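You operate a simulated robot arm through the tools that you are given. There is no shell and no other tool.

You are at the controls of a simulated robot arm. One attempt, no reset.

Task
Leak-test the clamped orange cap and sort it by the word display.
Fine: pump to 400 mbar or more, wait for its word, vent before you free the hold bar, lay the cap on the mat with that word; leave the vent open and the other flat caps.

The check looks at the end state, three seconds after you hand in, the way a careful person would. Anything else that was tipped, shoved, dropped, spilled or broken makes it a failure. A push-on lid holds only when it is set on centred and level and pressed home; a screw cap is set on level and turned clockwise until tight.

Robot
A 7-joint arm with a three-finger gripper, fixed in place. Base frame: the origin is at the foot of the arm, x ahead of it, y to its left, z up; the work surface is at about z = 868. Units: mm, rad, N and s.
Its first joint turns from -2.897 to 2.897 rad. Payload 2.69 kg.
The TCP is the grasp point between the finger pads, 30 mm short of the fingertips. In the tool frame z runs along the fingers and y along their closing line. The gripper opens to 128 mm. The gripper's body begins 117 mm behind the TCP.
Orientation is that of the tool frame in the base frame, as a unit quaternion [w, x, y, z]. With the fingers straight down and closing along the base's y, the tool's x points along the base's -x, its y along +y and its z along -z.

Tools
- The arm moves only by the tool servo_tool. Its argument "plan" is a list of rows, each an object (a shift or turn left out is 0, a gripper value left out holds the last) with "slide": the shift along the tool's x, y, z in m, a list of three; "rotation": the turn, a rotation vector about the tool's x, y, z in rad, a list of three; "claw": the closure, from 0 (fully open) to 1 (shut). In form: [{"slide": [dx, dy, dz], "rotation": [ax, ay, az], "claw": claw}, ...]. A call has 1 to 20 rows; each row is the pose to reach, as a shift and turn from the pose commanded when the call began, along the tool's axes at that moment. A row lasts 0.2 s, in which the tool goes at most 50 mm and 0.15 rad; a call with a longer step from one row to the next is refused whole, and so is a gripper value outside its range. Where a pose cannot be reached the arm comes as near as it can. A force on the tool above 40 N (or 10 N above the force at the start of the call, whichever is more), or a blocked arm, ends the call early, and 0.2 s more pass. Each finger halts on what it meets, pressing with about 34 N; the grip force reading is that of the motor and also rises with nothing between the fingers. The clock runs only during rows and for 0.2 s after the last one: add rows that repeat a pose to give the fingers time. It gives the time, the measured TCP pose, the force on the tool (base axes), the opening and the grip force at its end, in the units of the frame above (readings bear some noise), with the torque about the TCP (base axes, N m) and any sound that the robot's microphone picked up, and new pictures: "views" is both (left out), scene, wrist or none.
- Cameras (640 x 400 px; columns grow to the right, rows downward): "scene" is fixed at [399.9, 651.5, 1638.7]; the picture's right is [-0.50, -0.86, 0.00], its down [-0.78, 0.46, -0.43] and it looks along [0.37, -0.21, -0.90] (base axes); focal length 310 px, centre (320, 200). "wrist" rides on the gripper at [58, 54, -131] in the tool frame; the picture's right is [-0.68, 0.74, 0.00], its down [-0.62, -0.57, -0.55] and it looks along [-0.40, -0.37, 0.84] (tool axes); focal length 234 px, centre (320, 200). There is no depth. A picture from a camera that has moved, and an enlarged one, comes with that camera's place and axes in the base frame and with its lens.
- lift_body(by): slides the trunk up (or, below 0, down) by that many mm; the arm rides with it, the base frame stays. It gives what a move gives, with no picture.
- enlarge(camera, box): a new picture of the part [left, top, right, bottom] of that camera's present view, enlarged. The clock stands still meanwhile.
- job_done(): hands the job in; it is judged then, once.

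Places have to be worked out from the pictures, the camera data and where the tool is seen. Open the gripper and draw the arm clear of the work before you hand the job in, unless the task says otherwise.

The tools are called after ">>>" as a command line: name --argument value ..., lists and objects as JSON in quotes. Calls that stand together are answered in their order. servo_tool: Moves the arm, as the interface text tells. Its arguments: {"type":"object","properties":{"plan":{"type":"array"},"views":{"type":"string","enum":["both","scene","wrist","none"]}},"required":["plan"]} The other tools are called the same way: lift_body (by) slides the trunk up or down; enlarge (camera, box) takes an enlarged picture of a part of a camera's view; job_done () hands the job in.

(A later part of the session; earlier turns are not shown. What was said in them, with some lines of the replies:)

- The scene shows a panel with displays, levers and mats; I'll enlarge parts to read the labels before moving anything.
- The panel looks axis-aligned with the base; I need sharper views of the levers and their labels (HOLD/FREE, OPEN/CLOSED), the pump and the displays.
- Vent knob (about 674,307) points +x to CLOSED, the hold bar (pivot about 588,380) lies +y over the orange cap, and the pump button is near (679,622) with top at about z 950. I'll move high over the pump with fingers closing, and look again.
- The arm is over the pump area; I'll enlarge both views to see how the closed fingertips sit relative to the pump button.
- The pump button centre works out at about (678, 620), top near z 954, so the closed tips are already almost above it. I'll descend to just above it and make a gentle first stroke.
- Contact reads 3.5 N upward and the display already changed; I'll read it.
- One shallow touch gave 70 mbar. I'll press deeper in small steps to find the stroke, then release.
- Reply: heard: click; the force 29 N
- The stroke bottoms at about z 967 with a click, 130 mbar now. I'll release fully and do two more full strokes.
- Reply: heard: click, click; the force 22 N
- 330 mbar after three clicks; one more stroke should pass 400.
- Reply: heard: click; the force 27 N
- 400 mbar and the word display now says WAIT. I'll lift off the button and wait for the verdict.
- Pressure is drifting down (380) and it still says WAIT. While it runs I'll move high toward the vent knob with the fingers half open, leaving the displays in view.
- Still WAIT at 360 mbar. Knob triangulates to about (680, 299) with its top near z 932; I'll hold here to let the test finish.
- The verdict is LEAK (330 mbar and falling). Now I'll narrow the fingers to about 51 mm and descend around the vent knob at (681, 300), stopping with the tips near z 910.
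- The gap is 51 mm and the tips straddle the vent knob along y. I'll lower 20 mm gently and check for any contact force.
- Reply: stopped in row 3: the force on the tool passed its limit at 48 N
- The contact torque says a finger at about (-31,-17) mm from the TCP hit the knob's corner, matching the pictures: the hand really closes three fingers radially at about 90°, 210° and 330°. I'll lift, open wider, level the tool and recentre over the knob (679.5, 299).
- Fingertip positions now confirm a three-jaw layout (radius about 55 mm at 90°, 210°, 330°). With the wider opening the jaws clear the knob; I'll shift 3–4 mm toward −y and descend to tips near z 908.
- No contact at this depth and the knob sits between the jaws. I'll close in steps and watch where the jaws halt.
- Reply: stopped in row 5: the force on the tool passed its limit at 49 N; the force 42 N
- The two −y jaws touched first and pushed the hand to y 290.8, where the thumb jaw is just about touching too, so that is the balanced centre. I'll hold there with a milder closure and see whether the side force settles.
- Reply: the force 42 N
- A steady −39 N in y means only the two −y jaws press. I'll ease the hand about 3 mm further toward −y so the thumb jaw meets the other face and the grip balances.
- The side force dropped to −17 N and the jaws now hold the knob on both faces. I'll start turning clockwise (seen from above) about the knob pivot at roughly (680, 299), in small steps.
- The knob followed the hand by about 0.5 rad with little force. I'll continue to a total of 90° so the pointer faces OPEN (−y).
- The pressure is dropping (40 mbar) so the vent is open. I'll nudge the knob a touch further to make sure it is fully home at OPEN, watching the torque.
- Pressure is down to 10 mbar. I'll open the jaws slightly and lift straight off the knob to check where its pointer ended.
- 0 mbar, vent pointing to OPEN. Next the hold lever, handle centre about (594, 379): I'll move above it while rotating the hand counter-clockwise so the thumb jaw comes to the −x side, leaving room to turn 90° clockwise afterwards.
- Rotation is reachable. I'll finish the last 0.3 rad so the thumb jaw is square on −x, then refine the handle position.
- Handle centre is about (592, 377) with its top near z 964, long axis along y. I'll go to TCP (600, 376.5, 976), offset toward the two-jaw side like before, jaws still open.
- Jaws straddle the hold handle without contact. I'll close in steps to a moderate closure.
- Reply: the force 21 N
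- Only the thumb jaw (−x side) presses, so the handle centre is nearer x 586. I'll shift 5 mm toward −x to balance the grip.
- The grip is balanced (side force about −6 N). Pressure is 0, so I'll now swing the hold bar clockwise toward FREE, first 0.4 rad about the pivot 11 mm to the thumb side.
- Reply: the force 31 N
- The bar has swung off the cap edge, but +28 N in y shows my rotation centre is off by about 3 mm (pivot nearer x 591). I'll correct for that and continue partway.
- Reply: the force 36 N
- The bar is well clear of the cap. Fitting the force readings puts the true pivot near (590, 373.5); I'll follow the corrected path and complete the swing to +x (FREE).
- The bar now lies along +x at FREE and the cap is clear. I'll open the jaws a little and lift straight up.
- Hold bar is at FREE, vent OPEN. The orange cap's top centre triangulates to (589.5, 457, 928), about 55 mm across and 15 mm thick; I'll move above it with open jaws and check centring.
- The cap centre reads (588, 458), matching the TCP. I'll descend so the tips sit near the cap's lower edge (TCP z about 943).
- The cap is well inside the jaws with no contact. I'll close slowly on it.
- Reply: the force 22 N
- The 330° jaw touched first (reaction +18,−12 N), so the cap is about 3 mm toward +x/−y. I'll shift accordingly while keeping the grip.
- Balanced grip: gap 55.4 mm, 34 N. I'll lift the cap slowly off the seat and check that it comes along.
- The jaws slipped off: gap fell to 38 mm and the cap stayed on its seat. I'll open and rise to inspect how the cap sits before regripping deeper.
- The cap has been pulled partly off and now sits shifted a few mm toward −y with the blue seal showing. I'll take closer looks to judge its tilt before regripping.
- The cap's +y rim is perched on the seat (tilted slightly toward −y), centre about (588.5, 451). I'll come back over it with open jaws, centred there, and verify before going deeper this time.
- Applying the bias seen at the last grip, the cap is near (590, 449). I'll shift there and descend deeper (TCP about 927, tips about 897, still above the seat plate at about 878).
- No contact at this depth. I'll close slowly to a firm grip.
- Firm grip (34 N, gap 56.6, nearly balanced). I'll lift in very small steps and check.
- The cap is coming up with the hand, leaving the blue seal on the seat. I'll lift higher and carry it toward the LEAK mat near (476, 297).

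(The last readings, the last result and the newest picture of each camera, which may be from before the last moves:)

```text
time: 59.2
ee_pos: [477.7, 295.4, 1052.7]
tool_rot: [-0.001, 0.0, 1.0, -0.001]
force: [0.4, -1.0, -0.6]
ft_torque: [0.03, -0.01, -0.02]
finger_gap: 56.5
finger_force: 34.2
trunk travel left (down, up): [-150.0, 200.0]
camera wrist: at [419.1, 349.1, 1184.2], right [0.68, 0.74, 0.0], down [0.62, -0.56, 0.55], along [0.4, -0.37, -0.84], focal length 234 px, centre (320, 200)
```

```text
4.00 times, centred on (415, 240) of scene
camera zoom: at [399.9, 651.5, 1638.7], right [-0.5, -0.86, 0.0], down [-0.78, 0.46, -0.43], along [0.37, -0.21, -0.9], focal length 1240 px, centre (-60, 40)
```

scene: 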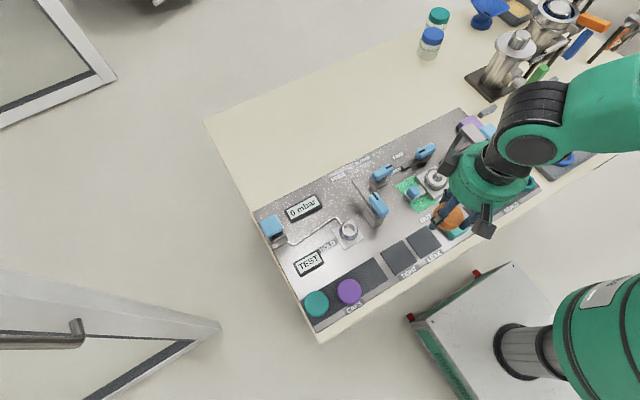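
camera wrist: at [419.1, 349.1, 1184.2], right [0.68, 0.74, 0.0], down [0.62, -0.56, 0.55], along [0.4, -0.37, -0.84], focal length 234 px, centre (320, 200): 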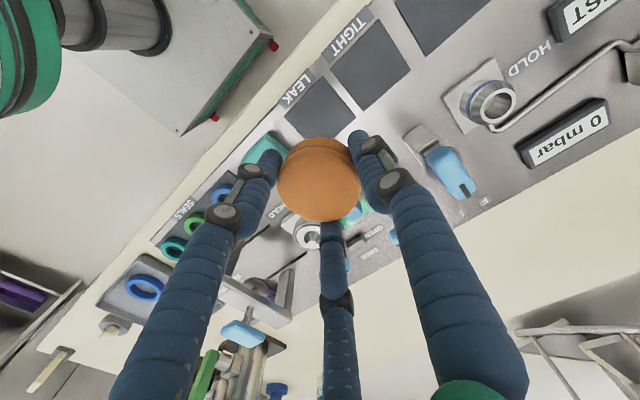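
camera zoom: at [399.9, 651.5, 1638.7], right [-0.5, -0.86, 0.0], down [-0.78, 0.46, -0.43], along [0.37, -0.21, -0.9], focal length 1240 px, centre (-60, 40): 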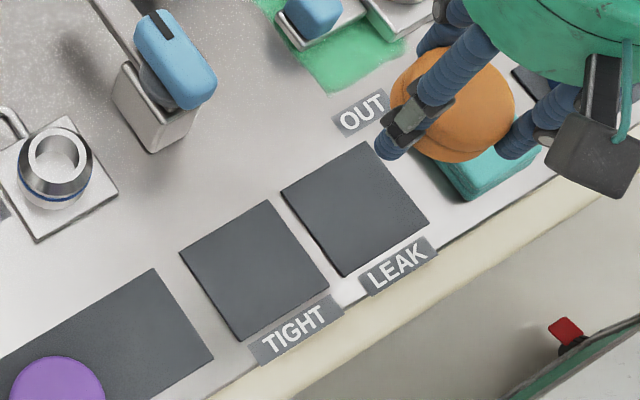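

The LEAK mat's corners give a centre of (478.7, 296.5), about 62×70 mm, and the hand is right over it. I'll descend partway and check the cap's tilt and alignment.

>>> servo_tool --plan '[{"slide": [-0.0015, 0.0005, 0.03], "claw": 0.72}, {"slide": [-0.0015, 0.0005, 0.06], "claw": 0.72}, {"slide": [-0.0015, 0.0005, 0.09], "claw": 0.72}, {"slide": [-0.0015, 0.0005, 0.115], "claw": 0.72}, {"slide": [-0.0015, 0.0005, 0.125], "claw": 0.72}, {"slide": [-0.0015, 0.0005, 0.125], "claw": 0.72}]'

>>> enlarge --camera "wrist" --box '[200, 40, 440, 220]'

>>> enlarge --camera "scene" --box '[370, 190, 480, 280]'

```text
time: 60.6
ee_pos: [478.3, 299.0, 926.9]
tool_rot: [-0.002, 0.001, 1.0, -0.002]
force: [-1.2, -0.4, -0.8]
ft_torque: [-0.01, 0.01, -0.01]
finger_gap: 56.5
finger_force: 34.0
trunk travel left (down, up): [-150.0, 200.0]
camera wrist: at [419.6, 351.6, 1058.4], right [0.68, 0.74, 0.0], down [0.62, -0.56, 0.55], along [0.4, -0.37, -0.84], focal length 234 px, centre (320, 200)
```

scene: 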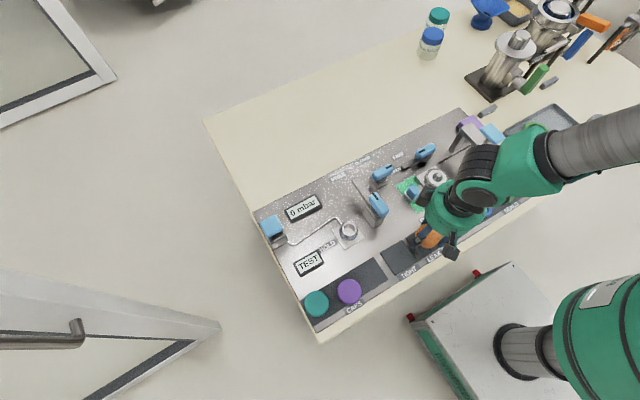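
wrist: 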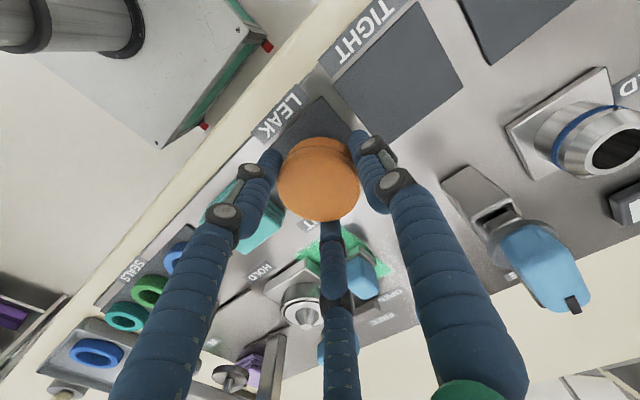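

```text
2.22 times, centred on (320, 130) of wrist
camera zoom: at [419.6, 351.6, 1058.4], right [0.68, 0.74, 0.0], down [0.62, -0.56, 0.55], along [0.4, -0.37, -0.84], focal length 520 px, centre (320, 356)
```

zoom: 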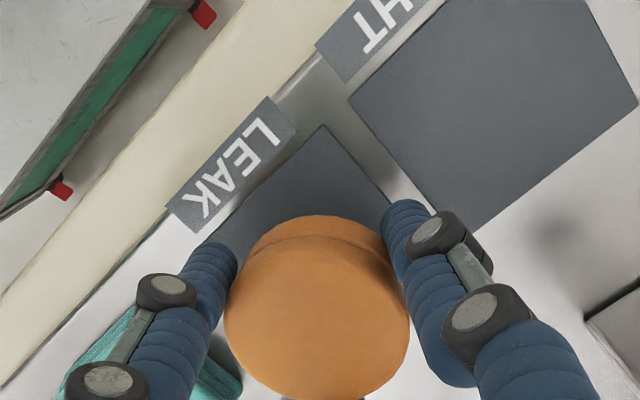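

```text
4.44 times, centred on (425, 235) of scene
camera zoom: at [399.9, 651.5, 1638.7], right [-0.5, -0.86, 0.0], down [-0.78, 0.46, -0.43], along [0.37, -0.21, -0.9], focal length 1378 px, centre (-147, 44)
```

zoom: 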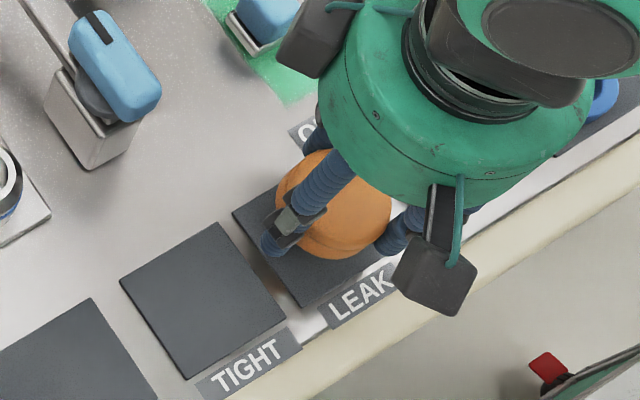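

The cap is over the LEAK mat with the hand aligned. I'll lower gradually and watch for first contact.

>>> servo_tool --plan '[{"slide": [0, 0, 0.005], "claw": 0.72}, {"slide": [0, 0, 0.01], "claw": 0.72}, {"slide": [0, 0, 0.014], "claw": 0.72}, {"slide": [0, 0, 0.017], "claw": 0.72}, {"slide": [0, 0, 0.017], "claw": 0.72}]' --views "wrist"

>>> enlarge --camera "scene" --box '[390, 200, 470, 270]'

```text
time: 61.8
ee_pos: [477.3, 298.9, 908.6]
tool_rot: [-0.001, 0.002, 1.0, -0.002]
force: [0.2, 0.7, -1.4]
ft_torque: [-0.04, -0.03, 0.03]
finger_gap: 56.4
finger_force: 34.0
trunk travel left (down, up): [-150.0, 200.0]
camera wrist: at [419.8, 352.1, 1040.8], right [0.68, 0.74, 0.0], down [0.62, -0.56, 0.55], along [0.4, -0.37, -0.84], focal length 234 px, centre (320, 200)
```

wrist: 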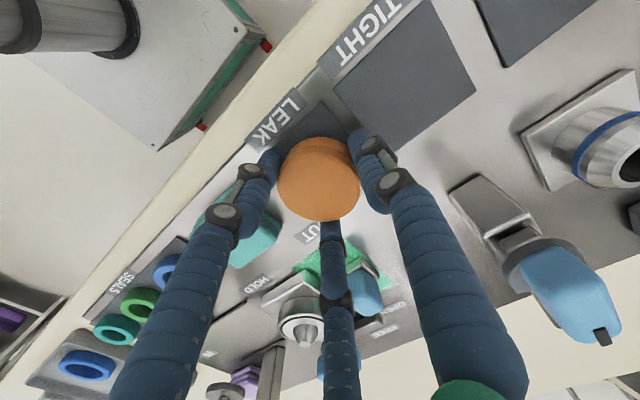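

```text
5.71 times, centred on (430, 235) of scene
camera zoom: at [399.9, 651.5, 1638.7], right [-0.5, -0.86, 0.0], down [-0.78, 0.46, -0.43], along [0.37, -0.21, -0.9], focal length 1772 px, centre (-309, 0)
```

zoom: 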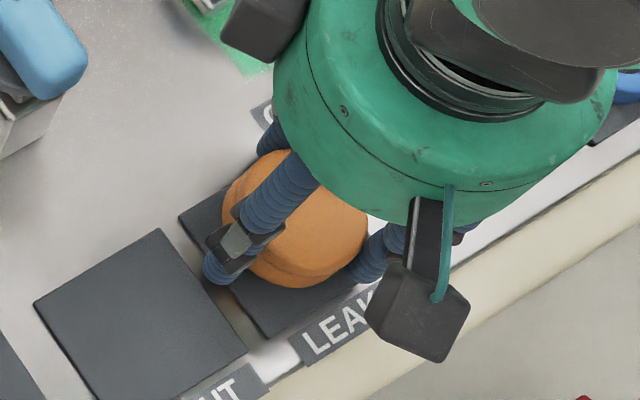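

No contact yet at TCP 909. I'll continue in small steps toward the mat.

>>> servo_tool --plan '[{"slide": [0, -0.0005, 0.002], "claw": 0.72}, {"slide": [0, -0.001, 0.004], "claw": 0.72}, {"slide": [0, -0.001, 0.005], "claw": 0.72}, {"slide": [0, -0.001, 0.005], "claw": 0.72}]' --views "wrist"

>>> enlarge --camera "scene" --box '[390, 200, 470, 270]'

```text
time: 62.8
ee_pos: [478.0, 297.9, 905.3]
tool_rot: [-0.002, 0.001, 1.0, -0.002]
force: [1.7, 0.1, -0.9]
ft_torque: [0.0, 0.01, 0.01]
finger_gap: 56.6
finger_force: 34.3
trunk travel left (down, up): [-150.0, 200.0]
camera wrist: at [420.1, 350.6, 1036.6], right [0.68, 0.74, 0.0], down [0.62, -0.56, 0.55], along [0.4, -0.37, -0.84], focal length 234 px, centre (320, 200)
```

wrist: 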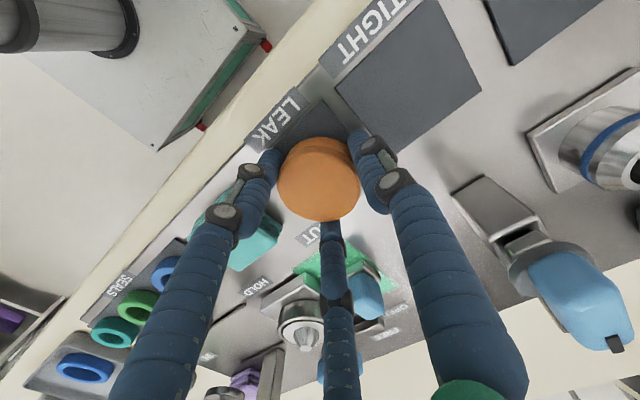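

```text
5.71 times, centred on (430, 235) of scene
camera zoom: at [399.9, 651.5, 1638.7], right [-0.5, -0.86, 0.0], down [-0.78, 0.46, -0.43], along [0.37, -0.21, -0.9], focal length 1772 px, centre (-309, 0)
```

zoom: 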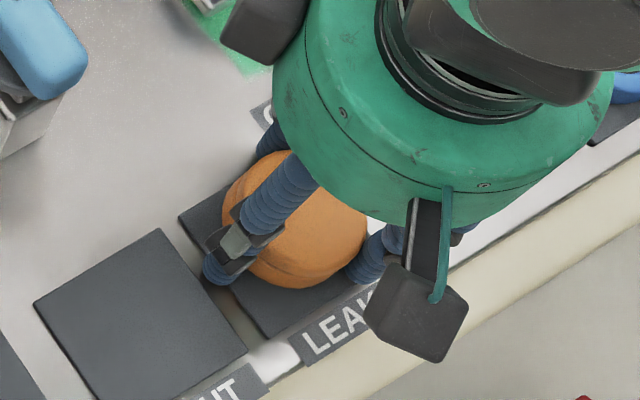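

Still free at TCP 904–905; a few more millimetres.

>>> servo_tool --plan '[{"slide": [0, 0, 0.001], "claw": 0.72}, {"slide": [0, 0, 0.002], "claw": 0.72}, {"slide": [0, 0, 0.003], "claw": 0.72}, {"slide": [0, 0, 0.003], "claw": 0.72}]' --views "wrist"

```text
time: 63.8
ee_pos: [478.9, 297.0, 903.2]
tool_rot: [0.0, 0.001, 1.0, -0.001]
force: [-2.3, -0.2, 7.9]
ft_torque: [-0.24, 0.0, -0.1]
finger_gap: 56.2
finger_force: 34.0
trunk travel left (down, up): [-150.0, 200.0]
camera wrist: at [420.4, 350.7, 1034.4], right [0.68, 0.74, 0.0], down [0.62, -0.56, 0.55], along [0.4, -0.37, -0.84], focal length 234 px, centre (320, 200)
```

wrist: 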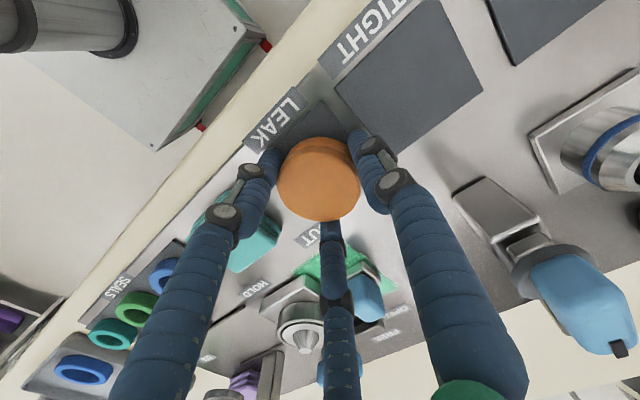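

First contact: 8 N with torque placing it at the cap's −y edge, so the cap's low rim is on the mat. I'll press 2 mm more to help it level, then open slowly.

>>> servo_tool --plan '[{"slide": [0, 0, 0.001], "claw": 0.72}, {"slide": [0, 0, 0.002], "claw": 0.7}, {"slide": [0, 0, 0.002], "claw": 0.66}, {"slide": [0, 0, 0.002], "claw": 0.62}]' --views "wrist"

>>> enlarge --camera "wrist" --box '[200, 40, 440, 220]'

```text
time: 64.8
ee_pos: [478.9, 297.4, 901.3]
tool_rot: [-0.001, 0.001, 1.0, -0.001]
force: [3.8, 5.6, 12.9]
ft_torque: [-0.11, -0.05, -0.01]
finger_gap: 55.5
finger_force: 33.7
trunk travel left (down, up): [-150.0, 200.0]
camera wrist: at [420.4, 350.7, 1032.4], right [0.68, 0.74, 0.0], down [0.62, -0.57, 0.55], along [0.4, -0.37, -0.84], focal length 234 px, centre (320, 200)
```

wrist: 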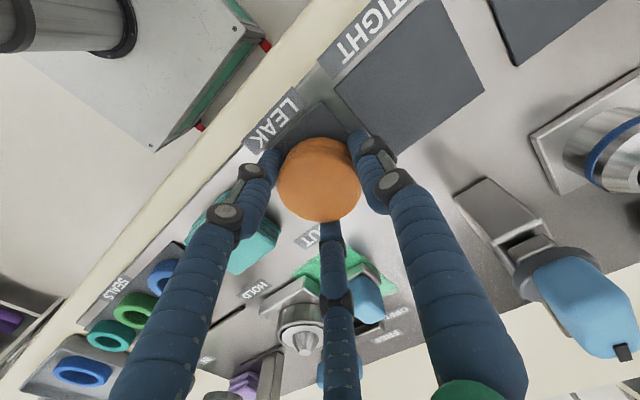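

```text
2.22 times, centred on (320, 130) of wrist
camera zoom: at [420.4, 350.7, 1032.4], right [0.68, 0.74, 0.0], down [0.62, -0.57, 0.55], along [0.4, -0.37, -0.84], focal length 520 px, centre (320, 356)
```

zoom: 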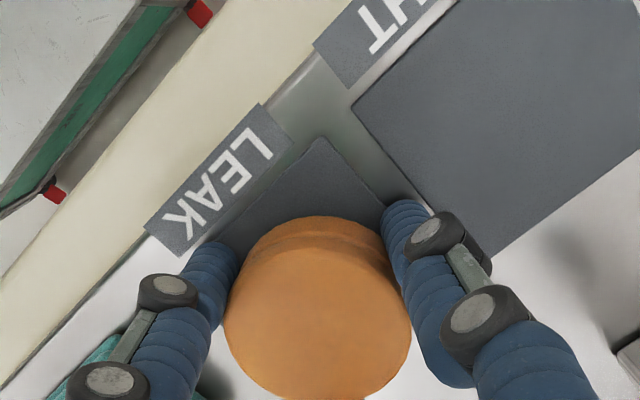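

The contact torque is now small, so the cap has evened out against the mat. I'll release slowly without moving the hand.

>>> servo_tool --plan '[{"slide": [0, 0, 0.0], "claw": 0.59}, {"slide": [0, 0, 0], "claw": 0.57}, {"slide": [0, 0, 0], "claw": 0.555}, {"slide": [0, 0, 0], "claw": 0.54}, {"slide": [0, 0, 0], "claw": 0.52}, {"slide": [0, 0, 0], "claw": 0.48}, {"slide": [0, 0, 0], "claw": 0.45}, {"slide": [0, 0, 0], "claw": 0.45}]' --views "both"

>>> enlarge --camera "wrist" --box '[200, 40, 440, 220]'

>>> enlarge --camera "scene" --box '[390, 200, 470, 270]'

```text
time: 66.6
ee_pos: [477.0, 296.2, 899.9]
tool_rot: [-0.002, 0.001, 1.0, -0.001]
force: [-2.2, -2.9, 4.5]
ft_torque: [-0.3, 0.01, -0.1]
finger_gap: 71.0
finger_force: 0.1
trunk travel left (down, up): [-150.0, 200.0]
camera wrist: at [419.7, 350.0, 1031.3], right [0.68, 0.74, -0.01], down [0.62, -0.56, 0.55], along [0.4, -0.37, -0.84], focal length 234 px, centre (320, 200)
```

scene: 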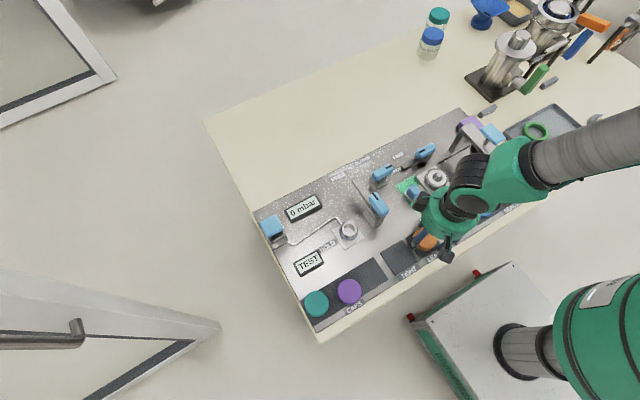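
wrist: 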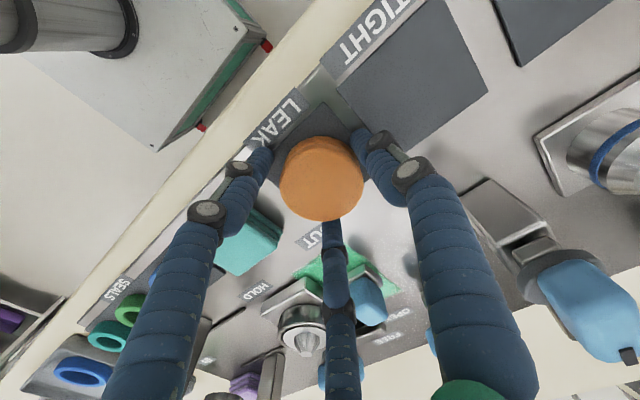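

```text
2.22 times, centred on (320, 130) of wrist
camera zoom: at [419.7, 350.0, 1031.3], right [0.68, 0.74, -0.01], down [0.62, -0.56, 0.55], along [0.4, -0.37, -0.84], focal length 520 px, centre (320, 356)
```

zoom: 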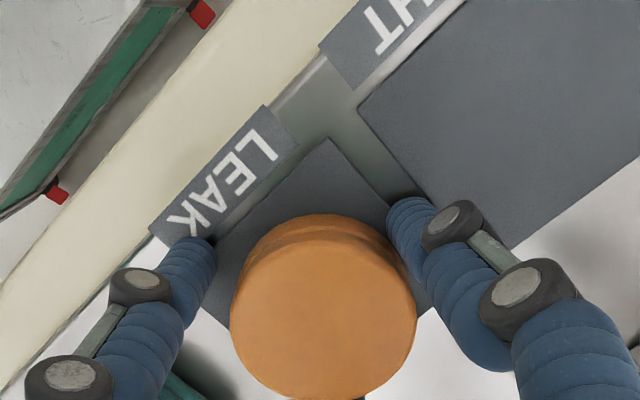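

```text
5.71 times, centred on (430, 235) of scene
camera zoom: at [399.9, 651.5, 1638.7], right [-0.5, -0.86, 0.0], down [-0.78, 0.46, -0.43], along [0.37, -0.21, -0.9], focal length 1772 px, centre (-309, 0)
```

zoom: 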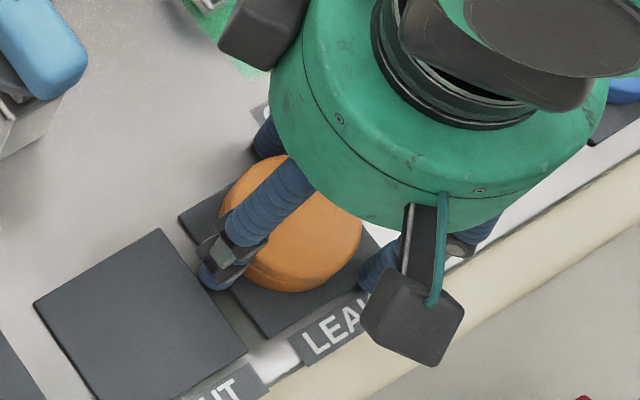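

The cap rests on the LEAK mat. I'll open slightly more and lift straight up slowly.

>>> servo_tool --plan '[{"slide": [0, 0, -0.002], "claw": 0.42}, {"slide": [0, 0, -0.004], "claw": 0.38}, {"slide": [0, 0, -0.01], "claw": 0.38}, {"slide": [0, 0, -0.025], "claw": 0.38}, {"slide": [0, 0, -0.05], "claw": 0.38}, {"slide": [0, 0, -0.09], "claw": 0.38}, {"slide": [0, 0, -0.13], "claw": 0.38}, {"slide": [0, 0, -0.17], "claw": 0.38}]'

>>> enlarge --camera "wrist" --box '[200, 40, 440, 220]'

>>> enlarge --camera "scene" --box '[370, 190, 490, 280]'

```text
time: 68.4
ee_pos: [476.9, 298.2, 1070.5]
tool_rot: [-0.003, 0.002, 1.0, -0.002]
force: [1.0, 0.1, 0.0]
ft_torque: [-0.02, 0.02, -0.01]
finger_gap: 79.4
finger_force: 0.1
trunk travel left (down, up): [-150.0, 200.0]
camera wrist: at [418.9, 351.4, 1202.4], right [0.68, 0.74, 0.0], down [0.62, -0.56, 0.55], along [0.4, -0.37, -0.84], focal length 234 px, centre (320, 200)
```

scene: 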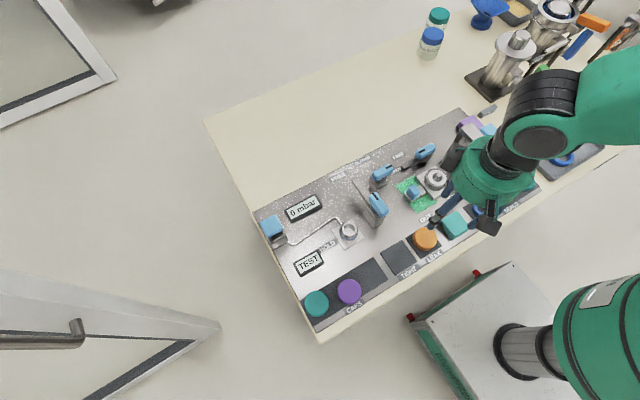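
wrist: 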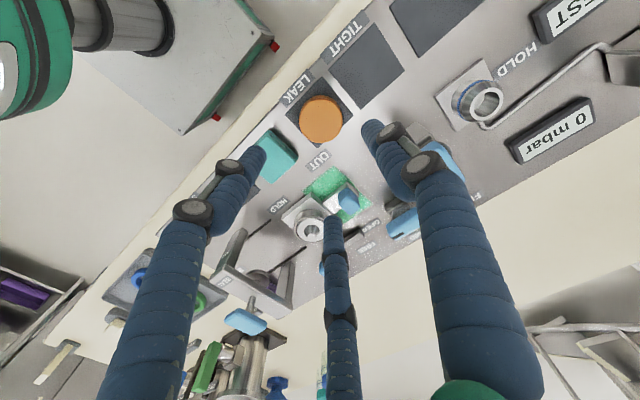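

```text
2.22 times, centred on (320, 130) of wrist
camera zoom: at [418.9, 351.4, 1202.4], right [0.68, 0.74, 0.0], down [0.62, -0.56, 0.55], along [0.4, -0.37, -0.84], focal length 520 px, centre (320, 356)
```

zoom: 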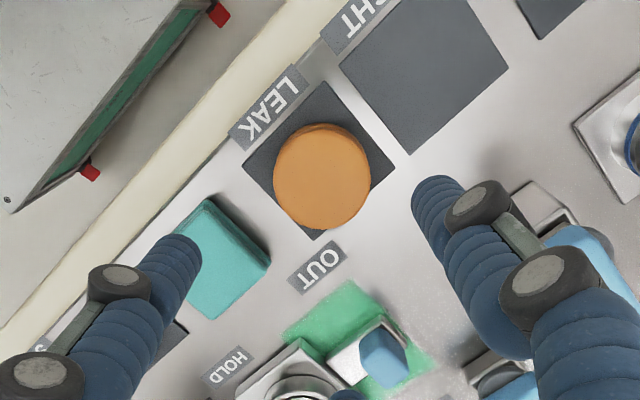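

```text
4.44 times, centred on (430, 235) of scene
camera zoom: at [399.9, 651.5, 1638.7], right [-0.5, -0.86, 0.0], down [-0.78, 0.46, -0.43], along [0.37, -0.21, -0.9], focal length 1378 px, centre (-169, 44)
```

zoom: 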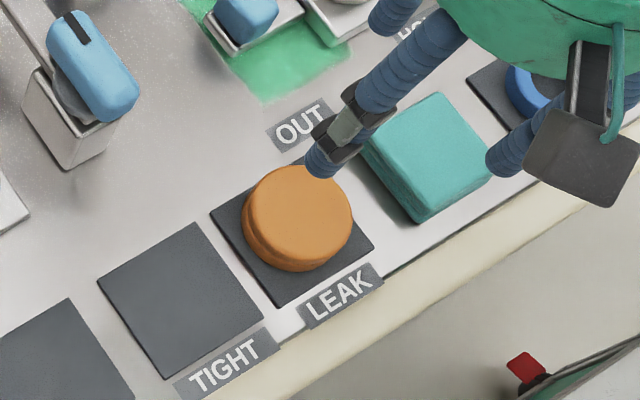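

The orange cap lies flat on the LEAK mat, centred at about (481, 295), well inside its edges. I'll raise the arm and draw it clear with the gripper open, then do a final check of everything.

>>> servo_tool --plan '[{"slide": [0, 0, -0.045], "claw": 0.38}, {"slide": [0, 0, -0.09], "claw": 0.3}, {"slide": [0, 0, -0.135], "claw": 0.2}, {"slide": [0, 0, -0.175], "claw": 0.1}, {"slide": [-0.033, 0.023, -0.175], "claw": 0.0}, {"slide": [-0.066, 0.046, -0.175], "claw": 0.0}, {"slide": [-0.1, 0.069, -0.175], "claw": 0.0}, {"slide": [-0.133, 0.092, -0.175], "claw": 0.0}, {"slide": [-0.165, 0.115, -0.175], "claw": 0.0}, {"slide": [-0.165, 0.115, -0.175], "claw": 0.0}]'

>>> enlarge --camera "scene" --box '[340, 120, 480, 280]'

>>> enlarge --camera "scene" --box '[250, 180, 410, 330]'

>>> enlarge --camera "scene" --box '[400, 205, 460, 265]'

>>> enlarge --camera "scene" --box '[400, 100, 560, 230]'

```text
time: 70.6
ee_pos: [645.0, 413.1, 1243.0]
tool_rot: [-0.002, 0.0, 1.0, -0.002]
force: [0.5, 1.3, -0.2]
ft_torque: [-0.05, 0.03, -0.04]
finger_gap: 128.1
finger_force: 0.0
trunk travel left (down, up): [-150.0, 200.0]
camera wrist: at [587.6, 466.1, 1373.4], right [0.68, 0.74, 0.0], down [0.62, -0.56, 0.55], along [0.4, -0.37, -0.84], focal length 234 px, centre (320, 200)
```

scene: 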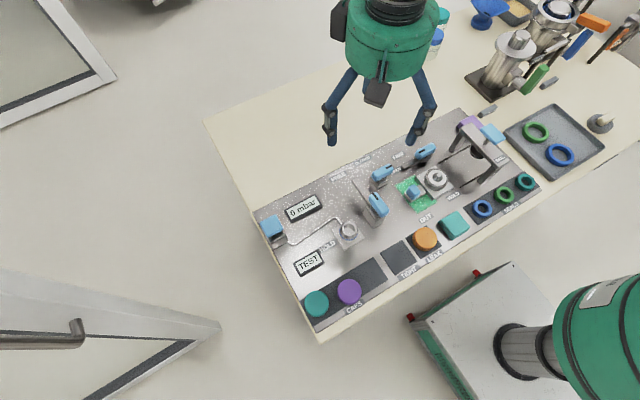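
wrist: 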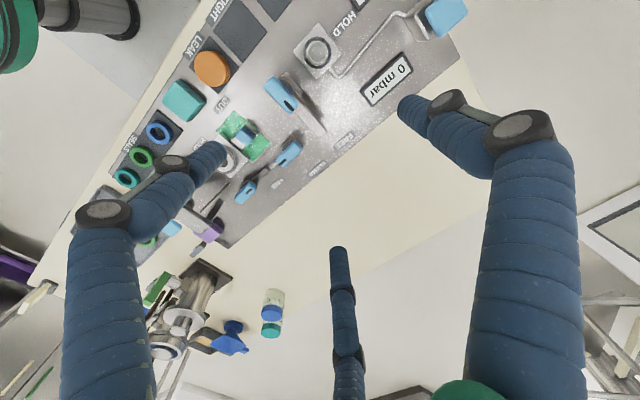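

```text
2.50 times, centred on (410, 200) of scene
camera zoom: at [399.9, 651.5, 1638.7], right [-0.5, -0.86, 0.0], down [-0.78, 0.46, -0.43], along [0.37, -0.21, -0.9], focal length 775 px, centre (95, 200)
```

zoom: 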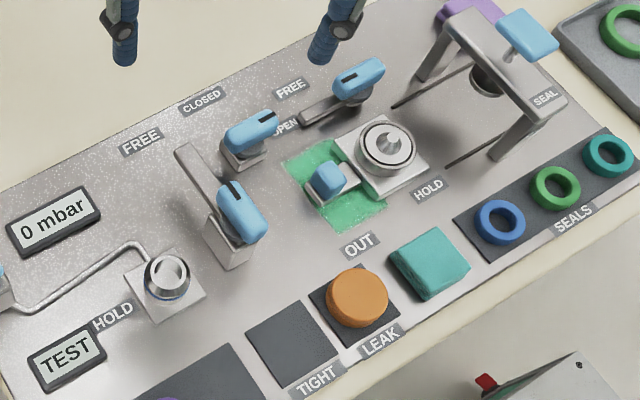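

```text
2.67 times, centred on (330, 255) of scene
camera zoom: at [399.9, 651.5, 1638.7], right [-0.5, -0.86, 0.0], down [-0.78, 0.46, -0.43], along [0.37, -0.21, -0.9], focal length 827 px, centre (293, 53)
```

zoom: 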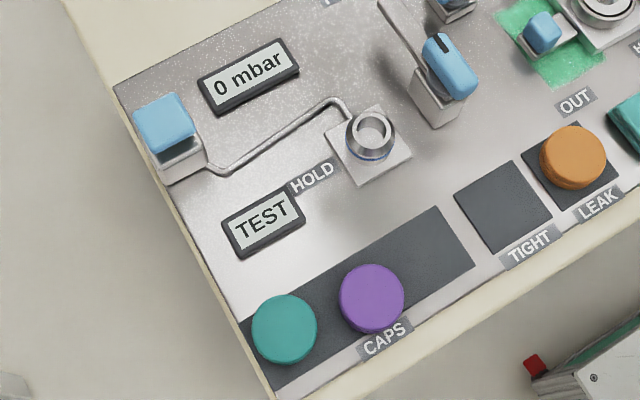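

```text
6.67 times, centred on (430, 235) of scene
camera zoom: at [399.9, 651.5, 1638.7], right [-0.5, -0.86, 0.0], down [-0.78, 0.46, -0.43], along [0.37, -0.21, -0.9], focal length 2068 px, centre (-413, -33)
```

zoom: 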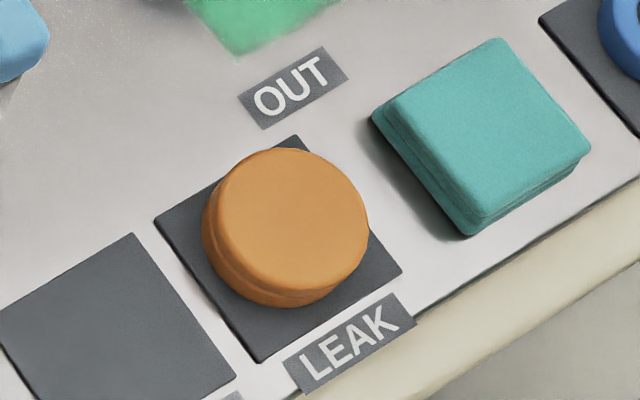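

```text
3.08 times, centred on (480, 165) of scene
camera zoom: at [399.9, 651.5, 1638.7], right [-0.5, -0.86, 0.0], down [-0.78, 0.46, -0.43], along [0.37, -0.21, -0.9], focal length 954 px, centre (-172, 308)
```

zoom: 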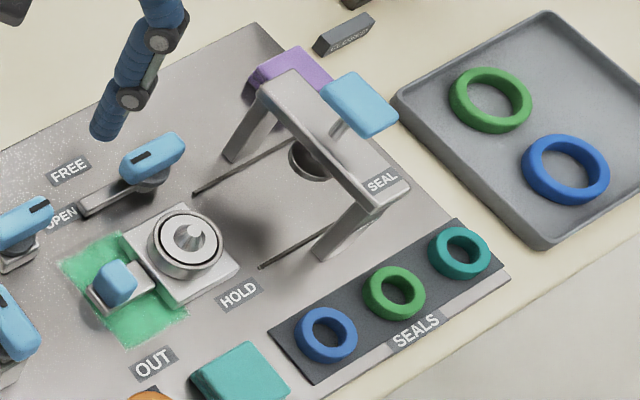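

Final check: the orange cap is flat and centred on the LEAK mat, the vent points to OPEN, and the hold bar is at FREE. The gauge reads 0 mbar, the teal and purple caps and everything else are where they started, and the arm is clear with the gripper open. I'm handing in.

>>> job_done

```text
The job is handed in.
```

The orange cap failed its leak test and now lies flat and centred on the LEAK mat; the job is handed in.

- **Test:** I pumped until the gauge read 400 mbar and the display changed to WAIT. The pressure fell to 330 mbar and the display then showed LEAK.
- **Vent and hold bar:** I opened the vent and the gauge read 0 mbar before I swung the hold bar to FREE. The vent is still open.
- **Cap:** The first grip was too shallow and slipped, leaving the cap slightly tilted on its seat. A deeper second grip lifted it off cleanly.
- **Everything else:** In the final pictures the teal and purple caps and the other parts looked unmoved. The gripper is open and the arm is clear of the work.
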